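You operate a simulated robot arm through the tools that you are given. There is no shell and no other tool.

The job below is to be done with a simulated robot arm. You get a single attempt, and the scene is never put back.

TASK
Let the grey water out, rinse the scum off with cold and plug the sink again.
Fine: by the sink knob; swing the spout over the sink before the tap runs; blue tap lever off and the sink run empty before you plug it. Where these are worked on the way, their far stop is far enough and under half their travel is too little: blue tap lever.

The check looks at the end state, three seconds after you hand in, the way a careful person would. Anything else that was tipped, shoved, dropped, spilled or broken makes it a failure.

THE ROBOT
A 6-joint arm with a three-finger gripper, fixed in place. Base frame: the origin is on the floor under the middle of its stand, x ahead of it, y to its left, z up. Units: m, degrees, N and s.
It reaches about 1.213 m from its shoulder. Its first joint turns from -166.0 to 166.0 degrees. Payload 4.89 kg.
The tool frame sits at the grasp point between the pads (the TCP): z along the fingers, y along the line on which they close. The tips reach 0.03 m beyond it. The gripper opens to 0.164 m; its body begins 0.125 m behind the TCP.
Orientation is that of the tool frame in the base frame, as [roll, pitch, yaw] about the fixed x, y, z axes, in that order (R = Rz(yaw) Ry(pitch) Rx(roll)). With the fingers straight down and closing along the base's y, the tool's x points along the base's -x, its y along +y and its z along -z.

THE INTERFACE
- The arm moves only by the tool play_rows. Its arguments are lists of equal length, an entry for each row: "jaw": the gripper command, from -1 (shut) to 1 (fully open), values between in proportion; "offset": the shift along the tool's x, y, z in m, a list of three; "angular": the turn, a rotation vector about the tool's x, y, z in degrees, a list of three. In form: {"jaw": [jaw, ...], "offset": [[tx, ty, tz], ...], "angular": [[ax, ay, az], ...]}. A call has 1 to 20 rows; each row is the pose to reach, as a shift and turn from the pose commanded when the call began, along the tool's axes at that moment. A row lasts 0.2 s, in which the tool goes at most 0.05 m and 8.6 degrees; a call with a longer step from one row to the next is refused whole, and so is a gripper value outside its range. Where a pose cannot be reached the arm comes as near as it can. A force on the tool above 40 N (or 10 N above the force at the start of the call, whichever is more), or a blocked arm, ends the call early, and 0.2 s more pass. Each finger travels about 0.108 m/s and halts on what it meets, pressing with about 33 N; the grip force reading is that of the motor and also rises with nothing between the fingers. The clock runs only during rows and for 0.2 s after the last one: add rows that repeat a pose to give the fingers time. It gives the time, the measured TCP pose, the force on the tool (base axes), the opening and the grip force at its end, in the units of the frame above (readings bear some noise), with the torque about the TCP (base axes, N m) and any sound that the robot's microphone picked up, and new pictures: "views" is both (left out), scene, wrist or none.
- Cameras (640 x 400 px; columns grow to the right, rows downward): "scene" is fixed at [0.3998, -0.5017, 1.7938]; the picture's right is [-0.97, 0.23, 0.00], its down [0.20, 0.85, -0.50] and it looks along [-0.11, -0.48, -0.87] (base axes); focal length 344 px, centre (320, 200). "wrist" rides on the gripper at [0.076, -0.002, -0.152] in the tool frame; the picture's right is [0.02, 1.00, 0.00], its down [-0.88, 0.02, -0.47] and it looks along [-0.47, 0.01, 0.88] (tool axes); focal length 247 px, centre (320, 200).
- move_column(by): moves the trunk up (or, below 0, down) by that many m; the arm rides with it, the base frame stays. It gives what a move gives, with no picture.
- measure_at(camera, pixels): for up to 12 pixels [column, row] of the newest picture of that camera ("zoom" is the newest enlarged one), the place [x, y, z] in the base frame of the surface seen there, good to about 0.002 m. It takes no simulated time.
- enlarge(camera, box): a new picture of the part [left, top, right, bottom] of that camera's present view, enlarged. It takes no simulated time.
- close_job(): hands the job in; it is judged then, once.

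Open the gripper and draw the arm clear of the work before you hand the job in, unless the task says otherwise.

The tools are called after "Emit:" as name(argument=value, ...) on one line, values as JSON. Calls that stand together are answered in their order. play_rows: Moves the arm, as the interface text tells. Its arguments: {"type":"object","properties":{"jaw":{"type":"array"},"offset":{"type":"array"},"angular":{"type":"array"},"views":{"type":"string","enum":["both","scene","wrist","none"]}},"required":["jaw","offset","angular"]} The other tools are called the same way: move_column (by) moves the trunk up or down; measure_at (camera, pixels) gives the place of the surface under pixels of a picture; enlarge (camera, box) takes an enlarged picture of a part of a camera's view; close_job () hands the job in.

At the start:

```text
t: 0.0
ee_pos: [0.1536, -0.6112, 1.4314]
orientation: [-179.9, 0.1, -179.9]
ft_force: [-0.3, -0.5, 0.2]
torque: [-0.02, 0.01, 0.01]
gripper_width: 0.1639
finger_force: 0.0
trunk travel left (down, up): [-0.325, 0.065]
```

scene: 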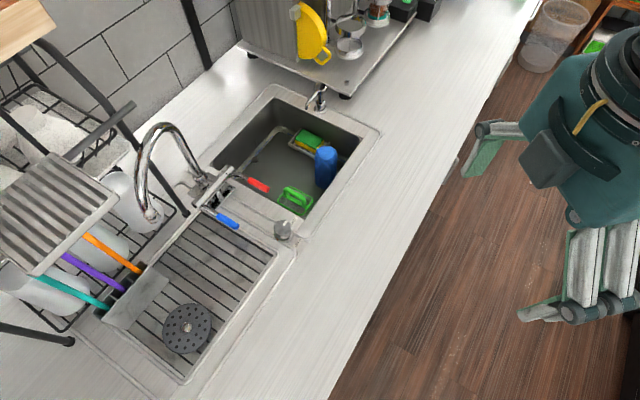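
wrist: 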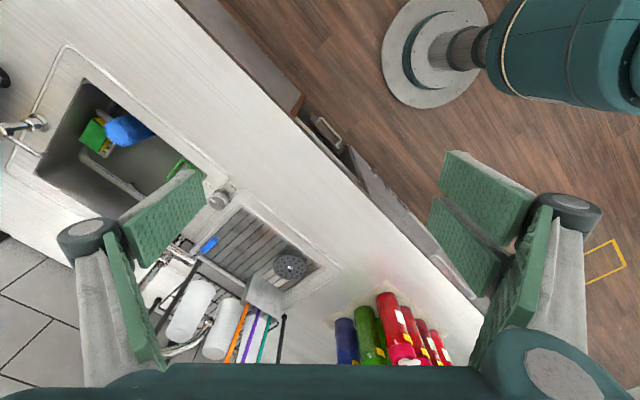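

The scene picture shows the sink at about (290,160), the tap with blue lever near (228,221), red lever near (257,185), the spout over the drainer around (150,215), and a knob near (283,229). I enlarge those areas first.

Emit:
enlarge(camera="scene", box=[120, 80, 400, 255])

Emit:
measure_at(camera="scene", pixels=[[283, 224], [283, 236], [228, 221], [257, 185], [150, 213], [215, 190], [318, 97], [300, 160], [350, 180], [330, 220], [160, 130], [325, 165]])

```text
2.29 times, centred on (260, 168) of scene
```

zoom: 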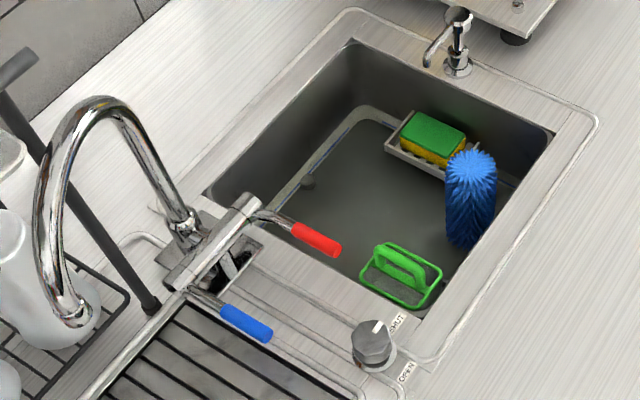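

```text
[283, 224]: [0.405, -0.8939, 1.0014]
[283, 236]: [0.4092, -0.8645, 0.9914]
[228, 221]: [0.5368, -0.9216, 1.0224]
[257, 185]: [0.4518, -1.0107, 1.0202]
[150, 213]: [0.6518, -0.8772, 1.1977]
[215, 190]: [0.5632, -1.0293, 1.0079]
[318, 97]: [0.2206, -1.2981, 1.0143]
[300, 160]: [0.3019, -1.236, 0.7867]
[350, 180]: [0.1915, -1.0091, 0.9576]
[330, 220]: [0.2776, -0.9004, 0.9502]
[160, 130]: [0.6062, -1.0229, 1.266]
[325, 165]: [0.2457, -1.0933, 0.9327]
```

The knob at zoom (373,342) has SHUT and OPEN labels. I enlarge the knob and the tap separately to read them.

Emit:
enlarge(camera="scene", box=[255, 205, 319, 245])

Emit:
enlarge(camera="scene", box=[130, 110, 290, 240])

Emit:
enlarge(camera="wrist", box=[0, 60, 260, 280])

```text
10.00 times, centred on (287, 225) of scene
```

zoom: 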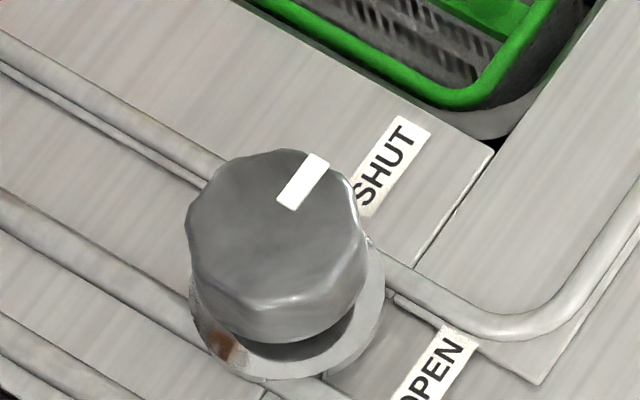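

```text
3.08 times, centred on (210, 175) of scene
```

zoom: 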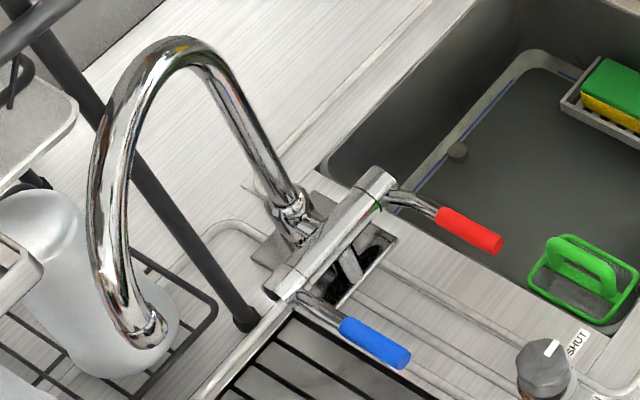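

```text
1.82 times, centred on (130, 170) of wrist
```

zoom: 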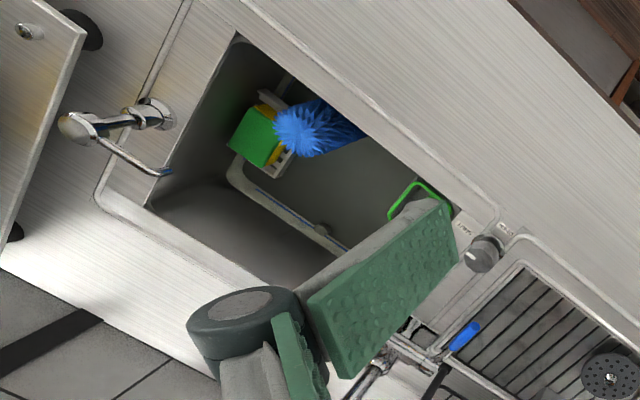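

The tap is a bridge body with a gooseneck spout turned toward the drainer. I measure the tap, spout, levers and the sink rim in detail from this zoom of the scene.

Emit:
enlarge(camera="scene", box=[120, 110, 280, 240])

Emit:
measure_at(camera="scene", pixels=[[153, 219], [152, 222], [144, 200], [138, 170], [148, 140], [170, 124], [185, 140], [197, 165], [203, 180], [207, 187], [200, 175], [160, 216]])

Emit:
measure_at(camera="scene", pixels=[[230, 168], [222, 180], [214, 192], [206, 204], [240, 177], [248, 181], [267, 189], [211, 209], [218, 213], [237, 225], [226, 190], [195, 195]])

```text
3.08 times, centred on (200, 175) of scene
```

zoom: 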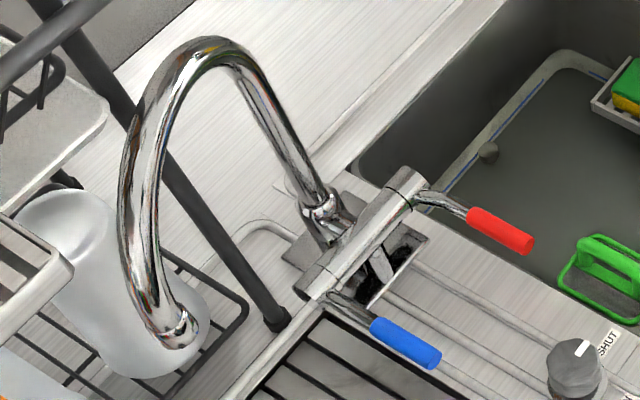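

```text
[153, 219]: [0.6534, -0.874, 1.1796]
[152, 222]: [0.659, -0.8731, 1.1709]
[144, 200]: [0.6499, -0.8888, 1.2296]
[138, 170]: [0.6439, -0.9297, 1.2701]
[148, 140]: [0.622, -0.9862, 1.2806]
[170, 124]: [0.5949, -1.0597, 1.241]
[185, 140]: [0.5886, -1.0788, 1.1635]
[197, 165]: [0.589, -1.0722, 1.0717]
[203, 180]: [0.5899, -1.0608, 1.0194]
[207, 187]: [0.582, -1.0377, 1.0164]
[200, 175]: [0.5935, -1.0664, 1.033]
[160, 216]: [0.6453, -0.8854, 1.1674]
```

```text
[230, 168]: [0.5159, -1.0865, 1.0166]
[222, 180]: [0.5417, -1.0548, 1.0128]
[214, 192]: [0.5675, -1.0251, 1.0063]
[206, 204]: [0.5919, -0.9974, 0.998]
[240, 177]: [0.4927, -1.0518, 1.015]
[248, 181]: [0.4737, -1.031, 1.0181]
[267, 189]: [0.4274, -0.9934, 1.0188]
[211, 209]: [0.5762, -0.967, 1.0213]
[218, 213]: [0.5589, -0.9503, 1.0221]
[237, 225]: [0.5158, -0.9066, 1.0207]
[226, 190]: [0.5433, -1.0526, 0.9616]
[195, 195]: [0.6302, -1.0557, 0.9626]
```

I re-enlarge the knob and measure its top face edges, pointer and labels, plus the sink rim corners in the scene view.

Emit:
enlarge(camera="scene", box=[263, 210, 319, 245])

Emit:
measure_at(camera="zoom", pixels=[[200, 200], [120, 200], [280, 200], [200, 110], [200, 270], [240, 120], [200, 160], [370, 130], [420, 380], [200, 330], [200, 385], [340, 300]])

Emit:
measure_at(camera="scene", pixels=[[276, 98], [366, 134], [303, 216], [212, 166], [280, 110], [240, 165], [295, 215], [310, 205], [270, 165], [254, 158], [300, 175], [310, 145]])

```text
11.43 times, centred on (291, 228) of scene
```

zoom: 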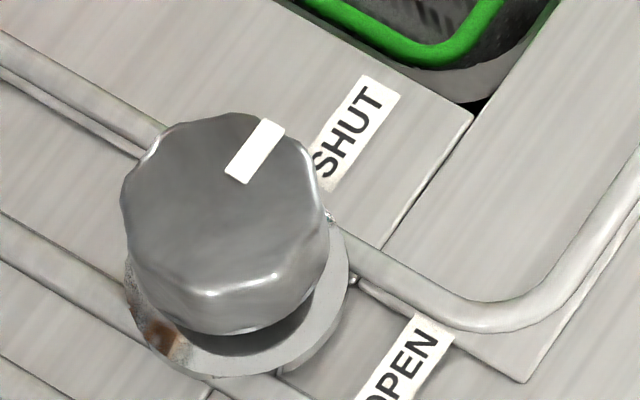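

```text
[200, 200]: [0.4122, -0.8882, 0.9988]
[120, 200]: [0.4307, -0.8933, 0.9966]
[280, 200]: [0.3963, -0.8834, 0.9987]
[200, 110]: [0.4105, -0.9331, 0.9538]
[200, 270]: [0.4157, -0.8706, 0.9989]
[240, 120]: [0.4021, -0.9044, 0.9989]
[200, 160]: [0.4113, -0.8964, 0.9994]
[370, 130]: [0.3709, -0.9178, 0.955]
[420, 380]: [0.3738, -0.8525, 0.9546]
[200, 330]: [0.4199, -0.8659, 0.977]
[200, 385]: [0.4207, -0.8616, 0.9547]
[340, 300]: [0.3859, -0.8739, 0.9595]
```

```text
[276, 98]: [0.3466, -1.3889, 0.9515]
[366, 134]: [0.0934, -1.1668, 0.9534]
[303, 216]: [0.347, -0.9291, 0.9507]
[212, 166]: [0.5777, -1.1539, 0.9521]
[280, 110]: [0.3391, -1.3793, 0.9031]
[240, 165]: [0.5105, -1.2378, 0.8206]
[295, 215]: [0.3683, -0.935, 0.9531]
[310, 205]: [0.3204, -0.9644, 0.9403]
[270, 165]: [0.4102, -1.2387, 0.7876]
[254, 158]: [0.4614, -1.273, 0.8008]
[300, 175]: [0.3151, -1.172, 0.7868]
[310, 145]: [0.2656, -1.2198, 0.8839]
```

Knob top centre is near (0.409,-0.887,0.999), with SHUT pointing about 225° and OPEN about 135°. Now I measure the rack and objects near the spout to learn the clearance on its far side.

Emit:
measure_at(camera="scene", pixels=[[115, 205], [110, 190], [60, 160], [40, 270], [95, 230], [130, 105], [80, 150], [60, 90], [30, 20], [125, 195], [120, 270], [140, 290]])

Emit:
measure_at(camera="scene", pixels=[[100, 120], [20, 150], [165, 270], [110, 240], [95, 260], [85, 285], [180, 205], [155, 165], [10, 10], [50, 60], [70, 200], [8, 260]])

Emit:
enlarge(camera="scene", box=[0, 0, 200, 320])

```text
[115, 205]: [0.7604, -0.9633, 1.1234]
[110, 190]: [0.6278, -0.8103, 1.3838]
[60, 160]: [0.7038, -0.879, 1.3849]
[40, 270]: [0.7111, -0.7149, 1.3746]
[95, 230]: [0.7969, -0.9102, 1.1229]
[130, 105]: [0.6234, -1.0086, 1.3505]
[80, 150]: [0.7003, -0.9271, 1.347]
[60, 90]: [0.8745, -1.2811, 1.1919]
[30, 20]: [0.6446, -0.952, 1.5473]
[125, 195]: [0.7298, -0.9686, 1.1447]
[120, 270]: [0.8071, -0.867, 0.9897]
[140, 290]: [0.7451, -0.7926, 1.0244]
```

```text
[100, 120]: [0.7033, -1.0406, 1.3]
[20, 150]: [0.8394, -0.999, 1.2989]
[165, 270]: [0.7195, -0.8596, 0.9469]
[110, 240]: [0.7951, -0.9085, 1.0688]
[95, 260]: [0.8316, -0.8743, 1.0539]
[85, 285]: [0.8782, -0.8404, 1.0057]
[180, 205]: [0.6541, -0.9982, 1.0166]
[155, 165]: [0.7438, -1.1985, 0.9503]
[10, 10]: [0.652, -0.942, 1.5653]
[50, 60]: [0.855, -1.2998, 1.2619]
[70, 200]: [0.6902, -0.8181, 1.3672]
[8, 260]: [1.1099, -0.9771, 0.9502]
```

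```text
1.25 times, centred on (100, 160) of scene
```

zoom: 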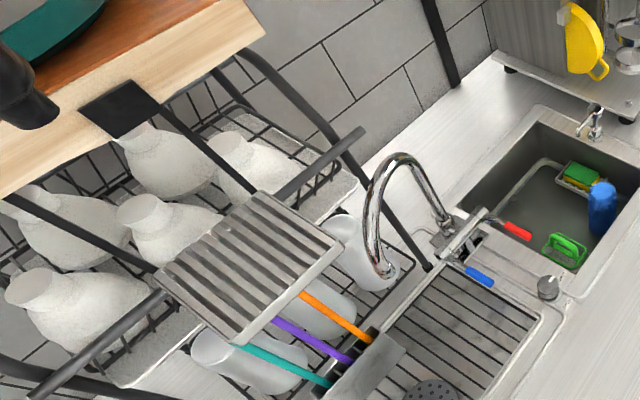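

The rack's upper tray (z≈1.38, corner at (0.628,-0.81)) overhangs the spout end, so I'll need a low approach there. First I move above the knob, closing axis turned to 45° in the base frame so the fingers stay between the two levers, with the jaws half open.

Emit:
play_rows(jaw=[0.1, 0.1, 0.1, 0.1, 0.1, 0.1, 0.1, 0.1, 0.1, 0.1, 0.1, 0.1, 0.1, 0.1], offset=[[-0.0182, -0.0197, 0.0165], [-0.0365, -0.0394, 0.0331], [-0.0547, -0.0591, 0.0496], [-0.073, -0.0788, 0.0661], [-0.0912, -0.0985, 0.0826], [-0.1095, -0.1182, 0.0992], [-0.1277, -0.1379, 0.1157], [-0.1459, -0.1576, 0.1322], [-0.1642, -0.1773, 0.1488], [-0.1824, -0.197, 0.1653], [-0.2007, -0.2167, 0.1818], [-0.2189, -0.2364, 0.1983], [-0.2372, -0.2561, 0.2149], [-0.2554, -0.2758, 0.2314]], angular=[[0, 0, 3.2], [0, 0, 6.4], [0, 0, 9.6], [0, 0, 12.9], [0, 0, 16.1], [0, 0, 19.3], [0, 0, 22.5], [0, 0, 25.7], [0, 0, 28.9], [0, 0, 32.1], [0, 0, 35.4], [0, 0, 38.6], [0, 0, 41.8], [0, 0, 45]])

```text
t: 3.0
ee_pos: [0.4088, -0.8864, 1.1984]
orientation: [-180.0, 0.1, 135.0]
ft_force: [-0.1, -0.4, 0.1]
torque: [-0.08, 0.0, 0.0]
gripper_width: 0.0901
finger_force: 0.0
trunk travel left (down, up): [-0.325, 0.065]
```

scene: 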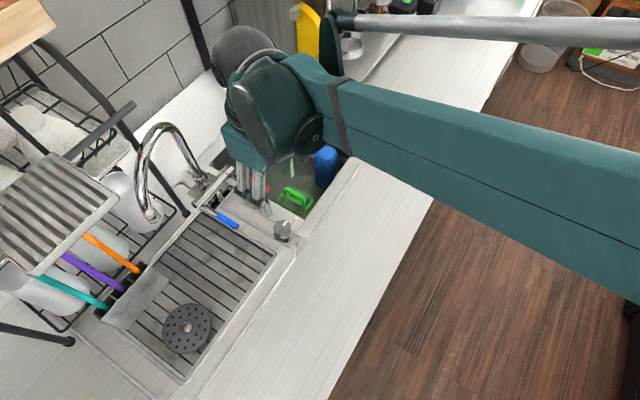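
wrist: 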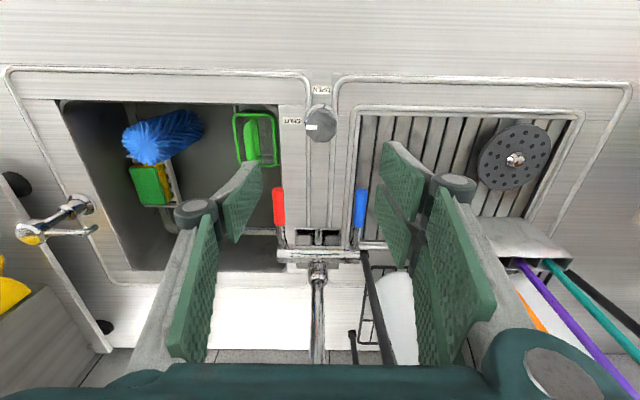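

The arm arrived above the knob; the wrist view shows the knob at (321,123), red lever (279,207), blue lever (360,209). I enlarge the wrist view on the levers and knob and measure.

Emit:
enlarge(camera="wrist", box=[240, 170, 400, 290])

Emit:
measure_at(camera="wrist", pixels=[[321, 123], [308, 123], [335, 123], [321, 110], [321, 136], [279, 190], [279, 225], [360, 190], [359, 227], [281, 240], [359, 240], [318, 270]])

Emit:
enlarge(camera="wrist", box=[270, 70, 370, 145])

```text
3.33 times, centred on (320, 230) of wrist
```

zoom: 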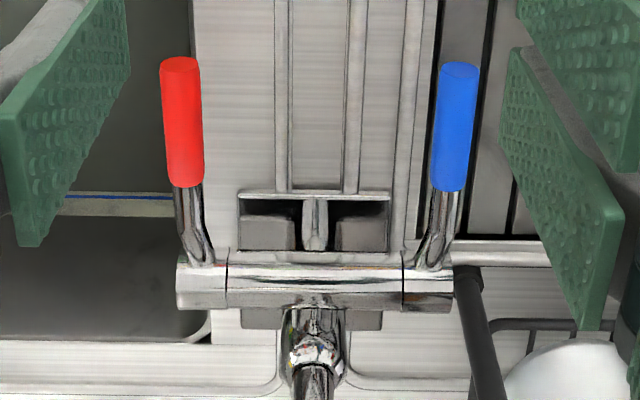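

```text
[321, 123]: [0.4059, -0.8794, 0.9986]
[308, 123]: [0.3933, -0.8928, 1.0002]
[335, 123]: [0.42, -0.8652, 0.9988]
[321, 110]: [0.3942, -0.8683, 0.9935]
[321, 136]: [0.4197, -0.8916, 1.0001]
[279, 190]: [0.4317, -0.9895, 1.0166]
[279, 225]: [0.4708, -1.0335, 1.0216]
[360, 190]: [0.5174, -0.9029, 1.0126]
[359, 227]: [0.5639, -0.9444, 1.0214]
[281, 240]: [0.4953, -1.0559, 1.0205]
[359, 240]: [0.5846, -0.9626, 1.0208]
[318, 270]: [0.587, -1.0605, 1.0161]
```

```text
5.33 times, centred on (320, 108) of wrist
```

zoom: 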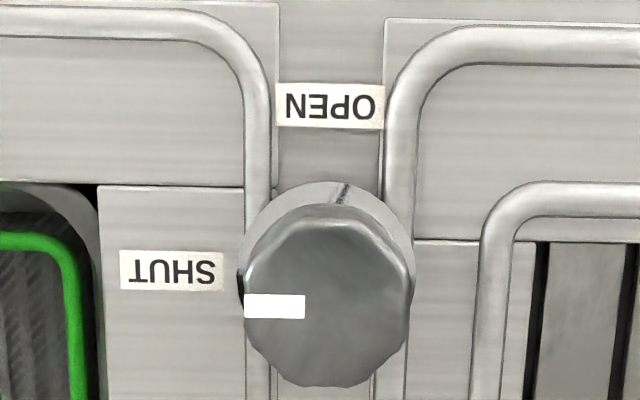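

The levers are fixed to end collars of the bridge (grooves at zoom (228,280) and (403,280)), so they should lift about the bridge axis. I now lower straight over the knob to TCP z≈0.998, jaws at 0.09.

Emit:
play_rows(jaw=[0.1, 0.1, 0.1, 0.1, 0.1, 0.1, 0.1, 0.1], offset=[[0.0014, 0.0021, 0.03], [0.0014, 0.0021, 0.06], [0.0014, 0.0021, 0.09], [0.0014, 0.0021, 0.12], [0.0014, 0.0021, 0.15], [0.0014, 0.0021, 0.175], [0.0014, 0.0021, 0.19], [0.0014, 0.0021, 0.2]], angular=[[0, 0, 0], [0, 0, 0], [0, 0, 0], [0, 0, 0], [0, 0, 0], [0, 0, 0], [0, 0, 0], [0, 0, 0]])

```text
t: 4.8
ee_pos: [0.4113, -0.8852, 0.9996]
orientation: [-180.0, 0.2, 135.0]
ft_force: [0.0, 1.0, 0.7]
torque: [-0.04, 0.0, -0.01]
gripper_width: 0.09
finger_force: 0.1
trunk travel left (down, up): [-0.325, 0.065]
```

scene: 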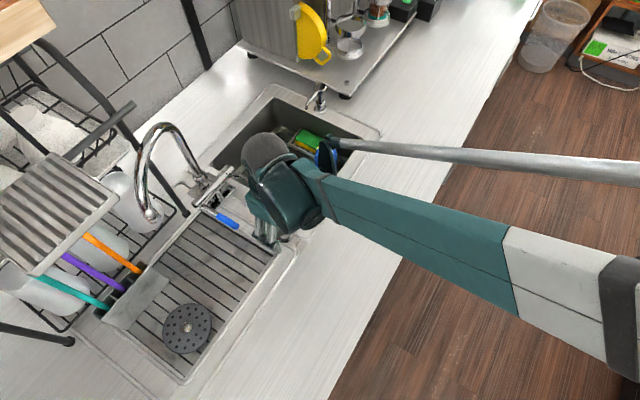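
wrist: 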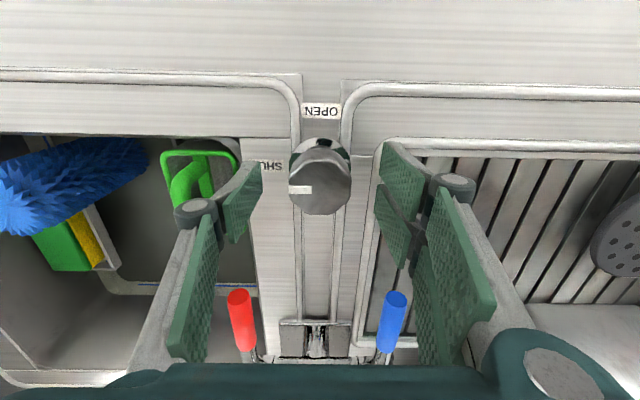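

No contact, and the knob sits between the pads at (320,180). I measure its top in the wrist picture to fine-centre before closing.

Emit:
enlarge(camera="wrist", box=[260, 130, 380, 220])

Emit:
measure_at(camera="wrist", pixels=[[320, 150], [320, 160], [320, 170], [320, 180], [320, 190], [320, 200], [320, 210], [292, 185], [348, 185], [296, 170], [345, 170], [320, 214]])

```text
4.44 times, centred on (320, 175) of wrist
```

zoom: 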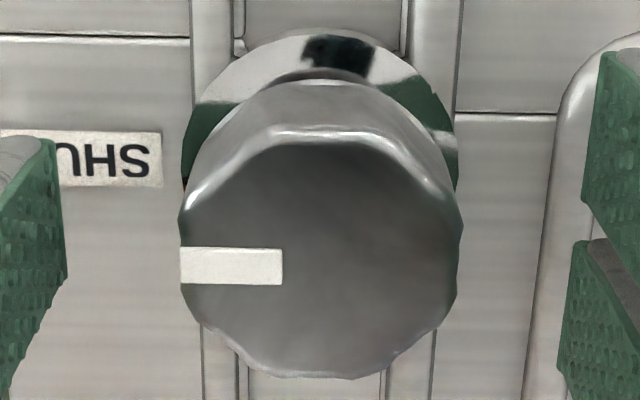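

```text
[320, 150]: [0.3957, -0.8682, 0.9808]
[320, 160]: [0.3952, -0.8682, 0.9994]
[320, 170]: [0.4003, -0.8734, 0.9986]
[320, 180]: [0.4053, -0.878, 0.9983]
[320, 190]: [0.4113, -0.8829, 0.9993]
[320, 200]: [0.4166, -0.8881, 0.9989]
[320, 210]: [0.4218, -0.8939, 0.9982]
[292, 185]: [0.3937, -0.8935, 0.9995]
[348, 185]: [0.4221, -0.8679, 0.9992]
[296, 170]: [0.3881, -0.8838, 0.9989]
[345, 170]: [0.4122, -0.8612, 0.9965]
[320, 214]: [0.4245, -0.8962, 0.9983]
```

Knob centre is (0.410,-0.882,0.999), about 3 mm from the TCP; I shift 3 mm along tool x, lower 4 mm and close on the knob.

Emit:
play_rows(jaw=[0.1, 0.1, -0.2, -0.4, -0.6, -0.8, -0.8, -0.8], offset=[[0.0025, 0.001, 0.002], [0.003, 0.0012, 0.004], [0.003, 0.0012, 0.004], [0.003, 0.0012, 0.004], [0.003, 0.0012, 0.004], [0.003, 0.0012, 0.004], [0.003, 0.0012, 0.004], [0.003, 0.0012, 0.004]], angular=[[0, 0, 0], [0, 0, 0], [0, 0, 0], [0, 0, 0], [0, 0, 0], [0, 0, 0], [0, 0, 0], [0, 0, 0]], views="wrist")

```text
t: 6.6
ee_pos: [0.4077, -0.8833, 0.9951]
orientation: [180.0, 0.2, 135.0]
ft_force: [-17.6, -25.1, 5.2]
torque: [-0.66, 0.4, -0.05]
gripper_width: 0.0445
finger_force: 45.2
trunk travel left (down, up): [-0.325, 0.065]
```

wrist: 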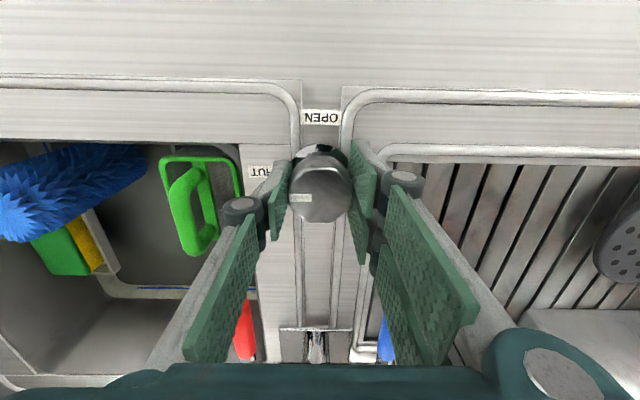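

The knob is gripped (0.0445 m) but the tool feels about 30 N toward its −y, so I ease the commanded pose 2.4 mm that way before turning.

Emit:
play_rows(jaw=[-0.8, -0.8, -0.8], offset=[[0, -0.0012, 0], [0, -0.0024, 0], [0, -0.0024, 0]], angular=[[0, 0, 0], [0, 0, 0], [0, 0, 0]], views="none")

```text
t: 7.4
ee_pos: [0.4084, -0.8833, 0.9953]
orientation: [179.9, -0.1, 135.2]
ft_force: [-6.5, -13.5, -4.3]
torque: [-0.5, -0.29, -0.01]
gripper_width: 0.0443
finger_force: 44.3
trunk travel left (down, up): [-0.325, 0.065]
```

Force fell to about 15 N; I ease another 1.2 mm and begin turning the knob clockwise seen from above (SHUT→OPEN), 30° first.

Emit:
play_rows(jaw=[-0.8, -0.8, -0.8, -0.8, -0.8, -0.8, -0.8, -0.8], offset=[[0, -0.0012, 0], [0, -0.0012, 0], [0, -0.0012, 0], [0, -0.0012, 0], [0, -0.0012, 0], [0, -0.0012, 0], [0, -0.0012, 0], [0, -0.0012, 0]], angular=[[0, 0, 0], [0, 0, 5], [0, 0, 10], [0, 0, 15], [0, 0, 20], [0, 0, 25], [0, 0, 30], [0, 0, 30]], views="wrist")

```text
t: 9.2
ee_pos: [0.4094, -0.8835, 0.9962]
orientation: [-179.9, 0.0, 105.0]
ft_force: [28.4, 17.2, -18.9]
torque: [0.51, -0.4, 0.07]
gripper_width: 0.0442
finger_force: 44.8
trunk travel left (down, up): [-0.325, 0.065]
```

wrist: 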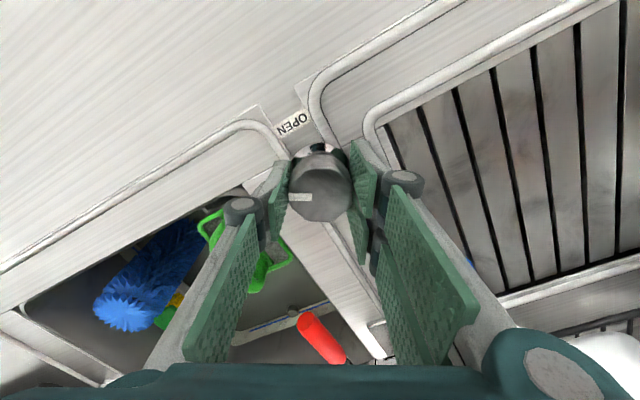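

The pointer moved with the gripper (30° done), with about 33 N sideways toward +y of the tool. I shift 3.5 mm that way and check.

Emit:
play_rows(jaw=[-0.8, -0.8, -0.8], offset=[[0.0005, 0.0015, 0.0005], [0.001, 0.0035, 0.001], [0.001, 0.0035, 0.001]], angular=[[0, 0, 0], [0, 0, 0], [0, 0, 0]], views="none")

```text
t: 10.0
ee_pos: [0.4092, -0.8836, 0.9969]
orientation: [180.0, 0.0, 105.0]
ft_force: [14.9, -10.7, 11.6]
torque: [0.14, -0.08, 0.01]
gripper_width: 0.0444
finger_force: 44.9
trunk travel left (down, up): [-0.325, 0.065]
```

Forces are now moderate; I continue turning another 30° with a small correction.

Emit:
play_rows(jaw=[-0.8, -0.8, -0.8, -0.8, -0.8, -0.8, -0.8], offset=[[-0.001, 0.001, 0], [-0.001, 0.001, 0], [-0.001, 0.001, 0], [-0.001, 0.001, 0], [-0.001, 0.001, 0], [-0.001, 0.001, 0], [-0.001, 0.001, 0]], angular=[[0, 0, 5], [0, 0, 10], [0, 0, 15], [0, 0, 20], [0, 0, 25], [0, 0, 30], [0, 0, 30]], views="wrist")

```text
t: 11.6
ee_pos: [0.4096, -0.8831, 0.9967]
orientation: [179.9, 0.0, 74.8]
ft_force: [-18.1, -6.5, 14.9]
torque: [0.1, 0.3, -0.03]
gripper_width: 0.0444
finger_force: 44.6
trunk travel left (down, up): [-0.325, 0.065]
```

wrist: 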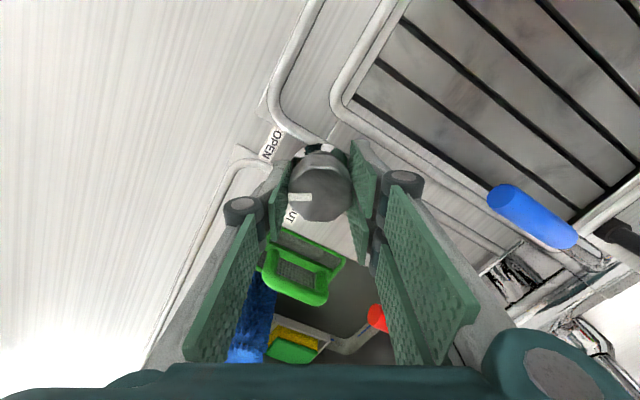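

60° done, pointer still locked to the pads, blue lever at (530,215) clear of the fingers. I turn the last 30° plus a couple of degrees to meet the stop.

Emit:
play_rows(jaw=[-0.8, -0.8, -0.8, -0.8, -0.8, -0.8, -0.8, -0.8], offset=[[-0.001, -0.0015, 0], [-0.001, -0.0015, 0], [-0.001, -0.0015, 0], [-0.001, -0.0015, 0], [-0.001, -0.0015, 0], [-0.001, -0.0015, 0], [-0.001, -0.0015, 0], [-0.001, -0.0015, 0]], angular=[[0, 0, 5], [0, 0, 10], [0, 0, 15], [0, 0, 20], [0, 0, 25], [0, 0, 30], [0, 0, 31], [0, 0, 31]], views="both")

```text
t: 13.4
ee_pos: [0.4092, -0.8842, 0.9956]
orientation: [179.9, 0.0, 43.8]
ft_force: [14.8, -11.5, 18.6]
torque: [-0.24, -0.39, 0.32]
gripper_width: 0.0443
finger_force: 44.7
trunk travel left (down, up): [-0.325, 0.065]
```

scene: 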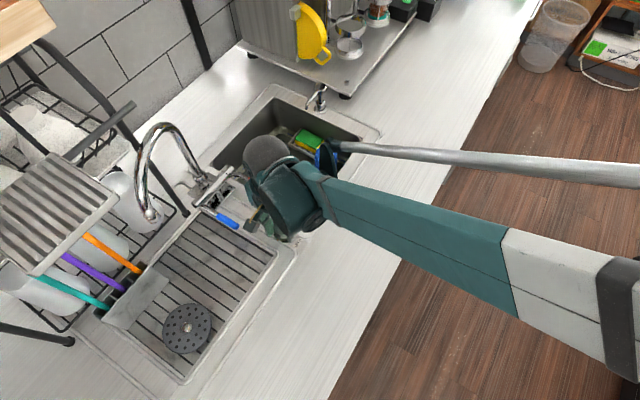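
wrist: 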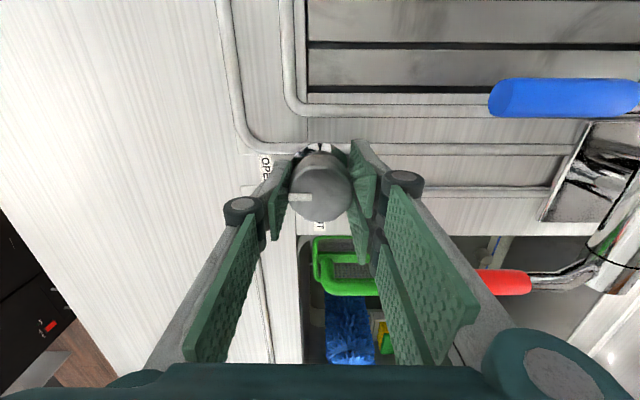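

Torque about z rose to 0.32 N·m at 91°, so the knob is at its OPEN stop. I open only to 0.06 m (red lever tip is near the right-hand finger at (480,283)) and lift straight up.

Emit:
play_rows(jaw=[-0.5, -0.27, -0.27, -0.27, -0.27, -0.27, -0.27, -0.27, -0.27, -0.27], offset=[[0, 0, 0], [0, 0, 0], [0, 0, 0], [0, 0, -0.01], [0, 0, -0.03], [0, 0, -0.06], [0, 0, -0.1], [0, 0, -0.14], [0, 0, -0.18], [0, 0, -0.22]], angular=[[0, 0, 0], [0, 0, 0], [0, 0, 0], [0, 0, 0], [0, 0, 0], [0, 0, 0], [0, 0, 0], [0, 0, 0], [0, 0, 0], [0, 0, 0]], views="both")

```text
t: 15.6
ee_pos: [0.4099, -0.8841, 1.2156]
orientation: [-179.9, 0.0, 44.0]
ft_force: [0.2, -0.9, -0.3]
torque: [0.07, 0.07, 0.01]
gripper_width: 0.06
finger_force: 0.1
trunk travel left (down, up): [-0.325, 0.065]
```

scene: 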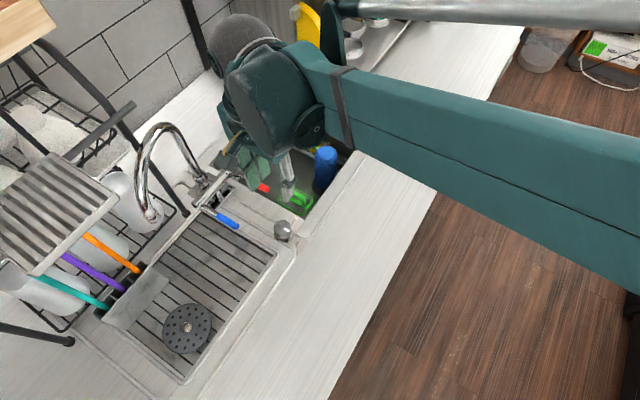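
wrist: 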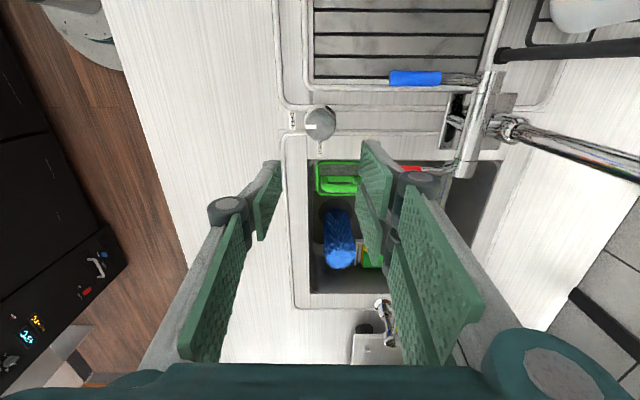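

The gripper is clear; I enlarge the knob and the sink in the wrist view to confirm the pointer is at OPEN and whether the water level drops.

Emit:
enlarge(camera="wrist", box=[270, 90, 370, 160])

Emit:
enlarge(camera="wrist", box=[280, 140, 520, 310])

Emit:
enlarge(camera="scene", box=[220, 120, 380, 240])

```text
5.71 times, centred on (320, 125) of wrist
```

zoom: 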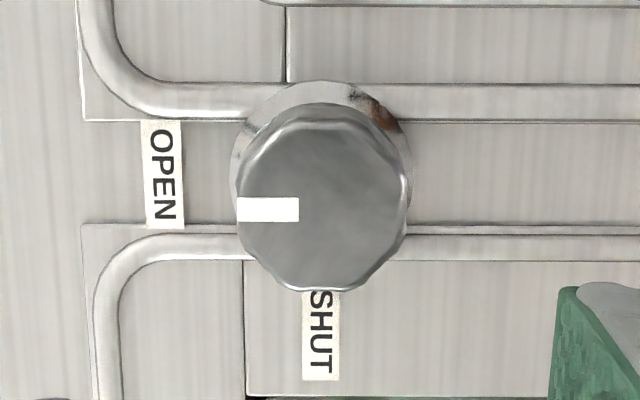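

```text
2.35 times, centred on (400, 225) of wrist
```

zoom: 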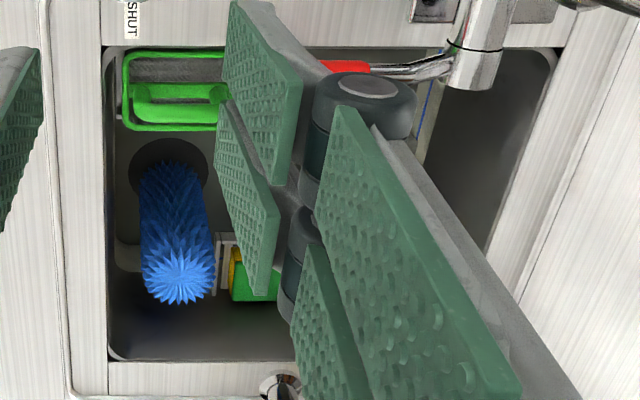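

```text
3.33 times, centred on (300, 180) of scene
```

zoom: 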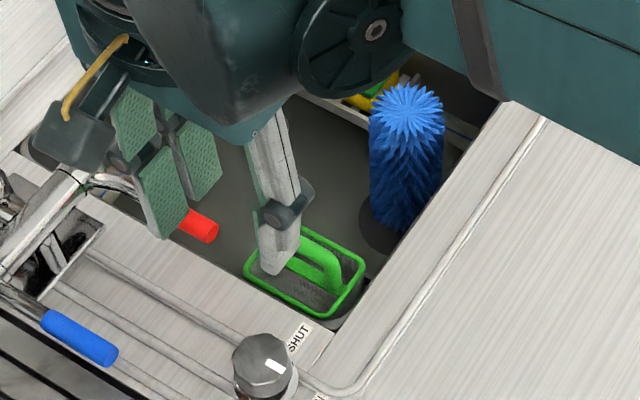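

The pointer is at OPEN, so the water should be draining. Next the spout: I retreat to (0.50,-0.66,1.25) turning the gripper so its camera faces the robot side (yaw 90°), from where I can tilt the fingers horizontal.

Emit:
play_rows(jaw=[-0.27, -0.27, -0.27, -0.27, -0.27, -0.27, -0.27, -0.27, -0.27, -0.27], offset=[[0.0219, -0.0099, -0.0034], [0.0438, -0.0198, -0.0068], [0.0657, -0.0297, -0.0102], [0.0876, -0.0396, -0.0136], [0.1095, -0.0495, -0.017], [0.1314, -0.0594, -0.0204], [0.1533, -0.0693, -0.0238], [0.1752, -0.0792, -0.0272], [0.1971, -0.0891, -0.0306], [0.219, -0.099, -0.034]], angular=[[0, 0, -4.6], [0, 0, -9.2], [0, 0, -13.8], [0, 0, -18.4], [0, 0, -23], [0, 0, -27.6], [0, 0, -32.2], [0, 0, -36.8], [0, 0, -41.4], [0, 0, -46]], views="both")

```text
t: 17.8
ee_pos: [0.499, -0.6603, 1.2469]
orientation: [179.9, 0.0, 90.1]
ft_force: [0.8, -1.3, -1.0]
torque: [0.13, -0.05, 0.0]
gripper_width: 0.0598
finger_force: 0.0
trunk travel left (down, up): [-0.325, 0.065]
```

scene: 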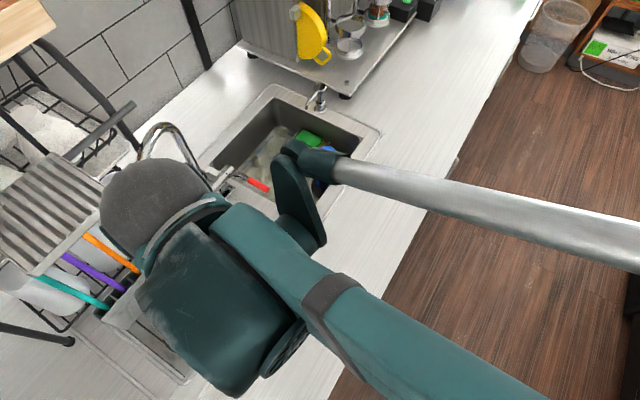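
wrist: 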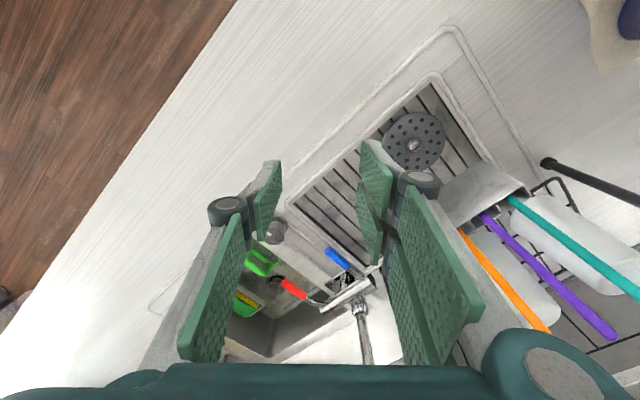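

The sink now shows scum at (270,150) with the water dropping. Before tilting I measure the arm links in the scene and the sticks/rack in the wrist view to be sure of clearance.

Emit:
measure_at(camera="scene", pixels=[[400, 185], [330, 163], [300, 200], [150, 210], [220, 320], [340, 290], [400, 340], [600, 235], [105, 230], [270, 150], [118, 196], [100, 245]])

Emit:
measure_at(camera="wrist", pixels=[[475, 245], [500, 280], [540, 320], [500, 230], [600, 325], [530, 215], [620, 280], [470, 190], [520, 190], [550, 165], [630, 200], [330, 255]])

Emit:
enlarge(camera="scene", box=[200, 80, 400, 205])

```text
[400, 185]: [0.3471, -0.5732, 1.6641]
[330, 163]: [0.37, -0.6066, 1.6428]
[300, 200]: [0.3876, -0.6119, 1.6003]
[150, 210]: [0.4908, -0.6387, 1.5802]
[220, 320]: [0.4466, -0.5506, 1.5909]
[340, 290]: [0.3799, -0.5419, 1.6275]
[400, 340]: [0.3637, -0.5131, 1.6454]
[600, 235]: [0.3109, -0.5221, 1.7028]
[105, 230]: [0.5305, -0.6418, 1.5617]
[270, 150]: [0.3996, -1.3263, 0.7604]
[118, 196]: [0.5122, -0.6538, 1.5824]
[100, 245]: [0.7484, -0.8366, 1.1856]
```

```text
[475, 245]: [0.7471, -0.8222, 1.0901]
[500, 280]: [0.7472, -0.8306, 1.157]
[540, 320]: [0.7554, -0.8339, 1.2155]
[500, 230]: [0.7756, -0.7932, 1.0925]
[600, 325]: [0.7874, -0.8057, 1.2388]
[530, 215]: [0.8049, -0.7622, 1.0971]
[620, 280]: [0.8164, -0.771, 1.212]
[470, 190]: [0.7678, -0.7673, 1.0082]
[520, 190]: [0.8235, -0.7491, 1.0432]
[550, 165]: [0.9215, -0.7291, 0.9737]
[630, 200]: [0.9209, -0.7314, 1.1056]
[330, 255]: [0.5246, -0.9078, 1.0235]
```

```text
3.20 times, centred on (300, 142) of scene
```

zoom: 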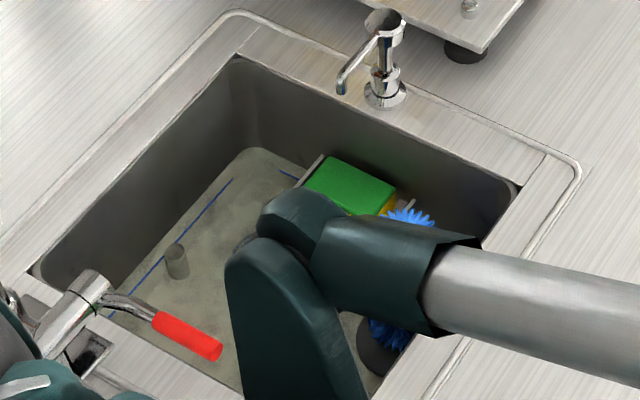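

The basin has drained to its scum-coated floor (z≈0.76). The orange stick stands at (0.747,-0.832), so I'll approach the spout with fingers pointing about (0.5,-0.87,0), keeping the gripper on the sink side of the sticks; first the yaw, then a look.

Emit:
play_rows(jaw=[-0.146, -0.146, -0.146, -0.146], offset=[[0, 0, 0], [0, 0, 0], [0, 0, 0], [0, 0, 0]], angular=[[0, 0, -7.5], [0, 0, -15], [0, 0, -22.5], [0, 0, -30]], views="none")

Emit:
play_rows(jaw=[-0.146, -0.146, -0.146, -0.146, -0.146, -0.146], offset=[[-0.006, 0, 0.003], [-0.012, 0.001, 0.006], [-0.018, 0.001, 0.009], [-0.024, 0.002, 0.012], [-0.03, 0.002, 0.015], [-0.036, 0.002, 0.018]], angular=[[0, -7.5, 0], [0, -15, 0], [0, -22.5, 0], [0, -30, 0], [0, -37.5, 0], [0, -45, 0]], views="both")

```text
t: 18.8
ee_pos: [0.4976, -0.6604, 1.2483]
orientation: [-179.9, 0.1, 120.1]
ft_force: [0.7, -0.2, -0.7]
torque: [-0.03, 0.01, -0.02]
gripper_width: 0.07
finger_force: 0.0
trunk travel left (down, up): [-0.325, 0.065]
```

```text
t: 20.2
ee_pos: [0.5182, -0.6894, 1.2315]
orientation: [180.0, 45.2, 120.0]
ft_force: [-0.7, 0.8, 0.6]
torque: [-0.03, -0.03, -0.02]
gripper_width: 0.0702
finger_force: 0.0
trunk travel left (down, up): [-0.325, 0.065]
```

scene: 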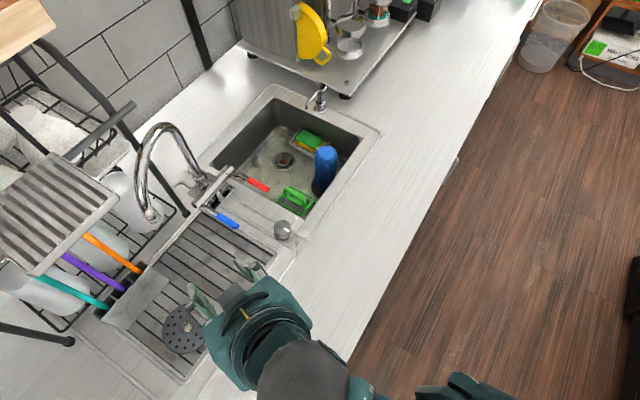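
wrist: 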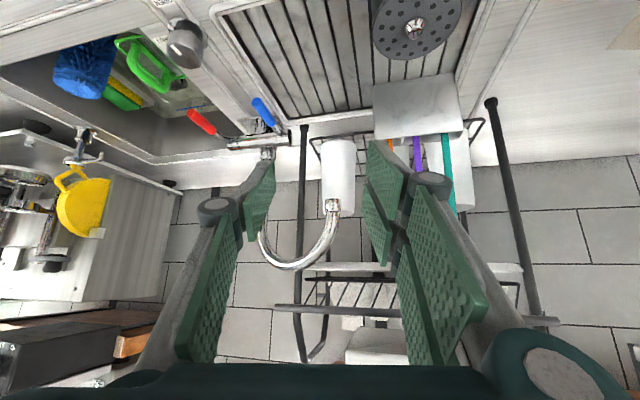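

At 45° tilt the wrist camera sees the spout end at (331,207), rack, tray and sticks. I measure them here before going in.

Emit:
measure_at(camera="wrist", pixels=[[331, 207], [331, 218], [326, 240], [300, 264], [268, 250], [262, 175], [340, 268], [395, 268], [300, 130], [300, 160], [325, 310], [350, 165]])

Emit:
enlarge(camera="wrist", box=[230, 100, 470, 350])

```text
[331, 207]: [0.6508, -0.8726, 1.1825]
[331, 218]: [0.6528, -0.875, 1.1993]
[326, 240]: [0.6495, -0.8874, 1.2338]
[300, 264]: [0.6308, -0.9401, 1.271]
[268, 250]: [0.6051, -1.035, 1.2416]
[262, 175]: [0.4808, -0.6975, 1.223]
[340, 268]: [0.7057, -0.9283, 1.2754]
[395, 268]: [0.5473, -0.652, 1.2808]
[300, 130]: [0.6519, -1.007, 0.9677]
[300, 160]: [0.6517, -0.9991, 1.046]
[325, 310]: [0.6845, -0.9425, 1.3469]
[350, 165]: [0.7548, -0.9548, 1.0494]
```

```text
1.60 times, centred on (350, 225) of wrist
```

zoom: 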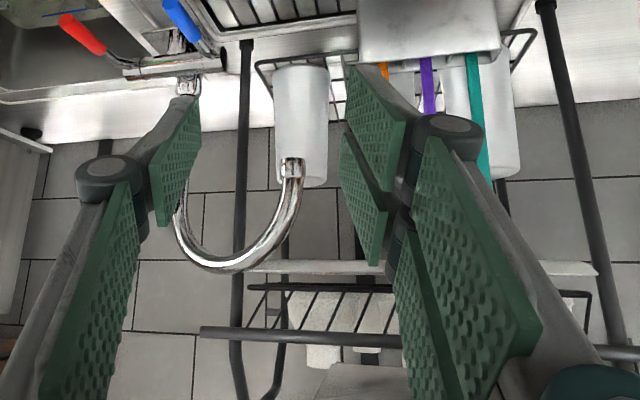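

Spout tube centre is about (0.657,-0.885) at z 1.20, with a shelf edge behind at z 1.275 and the rod at z 1.347 — all clear of a horizontal approach at z≈1.205. I finish the tilt and go to a pre-approach pose 0.12 m short of the spout.

Emit:
play_rows(jaw=[0.037, 0.037, 0.037, 0.037, 0.037, 0.037, 0.037, 0.037], offset=[[-0.0082, 0.0018, 0.0128], [-0.0163, 0.0036, 0.0257], [-0.0245, 0.0054, 0.0385], [-0.0326, 0.0072, 0.0513], [-0.0408, 0.009, 0.0641], [-0.0489, 0.0108, 0.077], [-0.0571, 0.0126, 0.0898], [-0.0652, 0.0144, 0.1026]], angular=[[0, -5.6, 0], [0, -11.2, 0], [0, -16.9, 0], [0, -22.5, 0], [0, -28.1, 0], [0, -33.8, 0], [0, -39.4, 0], [0, -45, 0]], views="both")

```text
t: 22.0
ee_pos: [0.5907, -0.7849, 1.2047]
orientation: [92.8, 89.3, 32.9]
ft_force: [0.3, 0.2, 1.2]
torque: [0.12, 0.11, 0.02]
gripper_width: 0.085
finger_force: 0.1
trunk travel left (down, up): [-0.325, 0.065]
```

scene: 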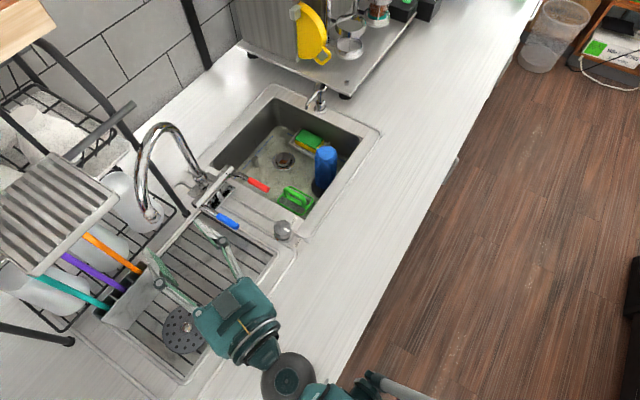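
wrist: 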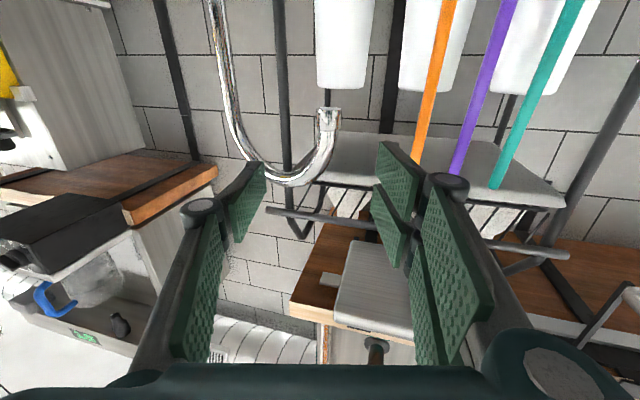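

Pose reached without contact; in the (upside-down) wrist view the spout end is at (328,125) between the open fingers and the orange stick at (432,110) lies outside. I measure the spout tube and stick once more.

Emit:
measure_at(camera="wrist", pixels=[[328, 112], [328, 125], [327, 140], [322, 160], [318, 125], [337, 125], [432, 110], [424, 145], [300, 180], [395, 170], [240, 205], [400, 225]])

Emit:
enlarge(camera="wrist", box=[200, 60, 520, 260])

```text
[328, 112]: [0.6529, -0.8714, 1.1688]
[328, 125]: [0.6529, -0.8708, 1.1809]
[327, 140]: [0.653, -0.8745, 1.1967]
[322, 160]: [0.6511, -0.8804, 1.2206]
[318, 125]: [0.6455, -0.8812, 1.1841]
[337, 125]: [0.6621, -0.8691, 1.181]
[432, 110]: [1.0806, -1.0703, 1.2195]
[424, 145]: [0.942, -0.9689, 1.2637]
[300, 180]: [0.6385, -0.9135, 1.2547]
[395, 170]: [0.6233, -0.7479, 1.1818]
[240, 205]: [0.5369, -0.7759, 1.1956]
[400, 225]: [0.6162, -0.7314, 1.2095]
```

```text
2.00 times, centred on (360, 160) of wrist
```

zoom: 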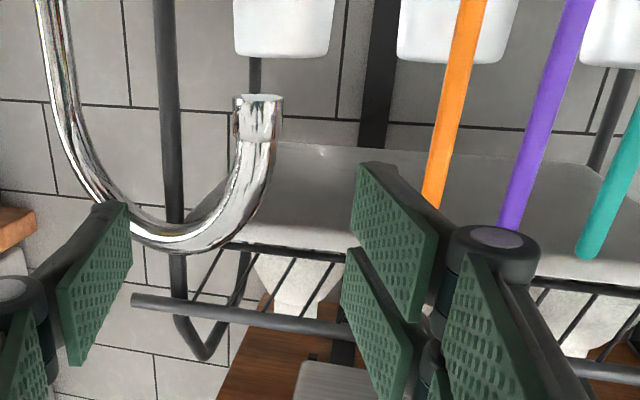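

The tube is ~0.022 m thick at (0.658,-0.884), the arch underside stays above z≈1.25 where the single finger goes. I slide straight in along the fingers by 0.12 m, jaws 0.085.

Emit:
play_rows(jaw=[0.037, 0.037, 0.037, 0.037, 0.037, 0.037, 0.037], offset=[[0.003, 0.002, 0.02], [0.005, 0.003, 0.04], [0.005, 0.003, 0.06], [0.005, 0.003, 0.08], [0.005, 0.003, 0.1], [0.005, 0.003, 0.112], [0.005, 0.003, 0.12]], angular=[[0, 0, 0], [0, 0, 0], [0, 0, 0], [0, 0, 0], [0, 0, 0], [0, 0, 0], [0, 0, 0]], views="both")

```text
t: 23.6
ee_pos: [0.6524, -0.8888, 1.1992]
orientation: [37.8, 89.9, -22.1]
ft_force: [0.1, -0.4, 0.4]
torque: [-0.03, -0.03, 0.03]
gripper_width: 0.0848
finger_force: 0.0
trunk travel left (down, up): [-0.325, 0.065]
```

scene: 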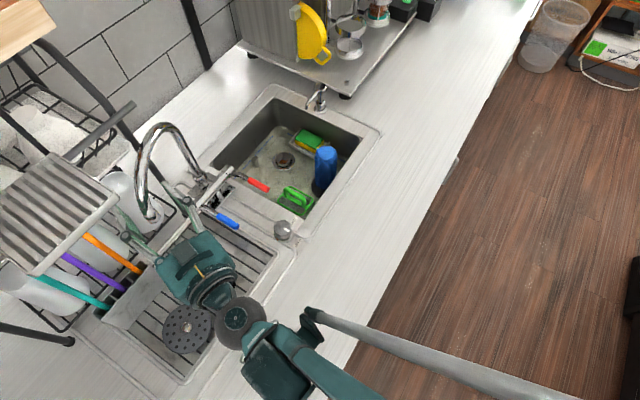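
wrist: 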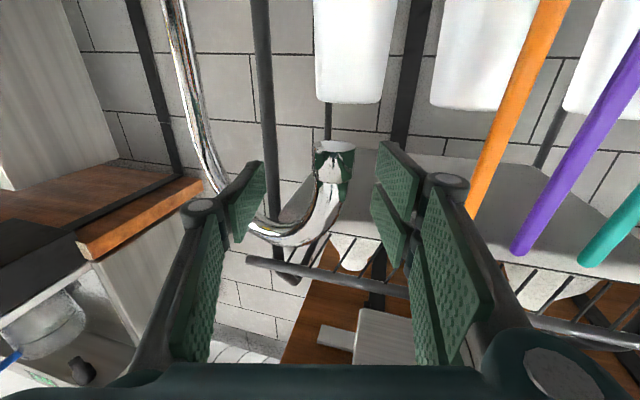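

The spout tube is between the pads at (330,180), no contact. I close the cage to 0.045 m and start dragging the spout end around its pivot (0.592,-1.074), first from 71° to 85°.

Emit:
play_rows(jaw=[-0.2, -0.451, -0.451, -0.451, -0.451, -0.451, -0.451, -0.451], offset=[[0, 0, 0], [0, 0, 0], [0, -0.0028, -0.0005], [0, -0.0055, -0.001], [0, -0.015, -0.0112], [0, -0.0279, -0.0231], [0, -0.0418, -0.0336], [0, -0.0418, -0.0336]], angular=[[0, 0, 0], [0, 0, 0], [0, 0, 0], [0, 0, 0], [0, 0, 0], [0, 0, 0], [0, 0, 0], [0, 0, 0]], views="both")

```text
t: 25.4
ee_pos: [0.5991, -0.8808, 1.2012]
orientation: [40.3, 89.9, -19.7]
ft_force: [0.0, 0.3, -0.3]
torque: [0.01, -0.02, 0.0]
gripper_width: 0.0451
finger_force: 0.0
trunk travel left (down, up): [-0.325, 0.065]
```

scene: 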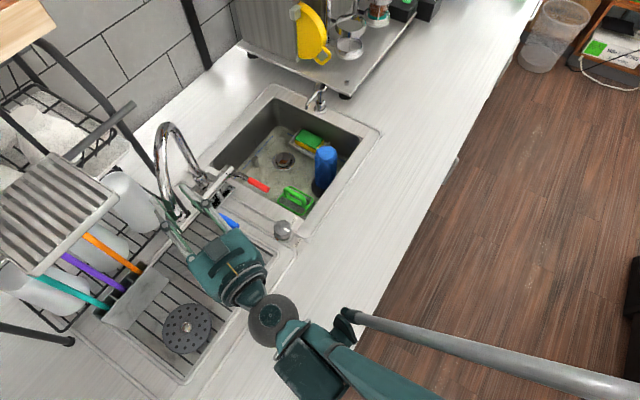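
wrist: 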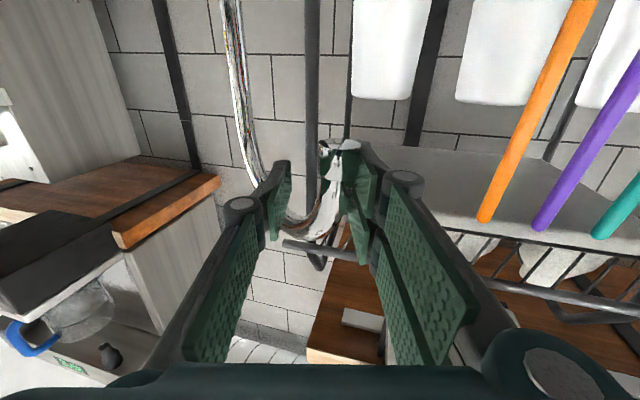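

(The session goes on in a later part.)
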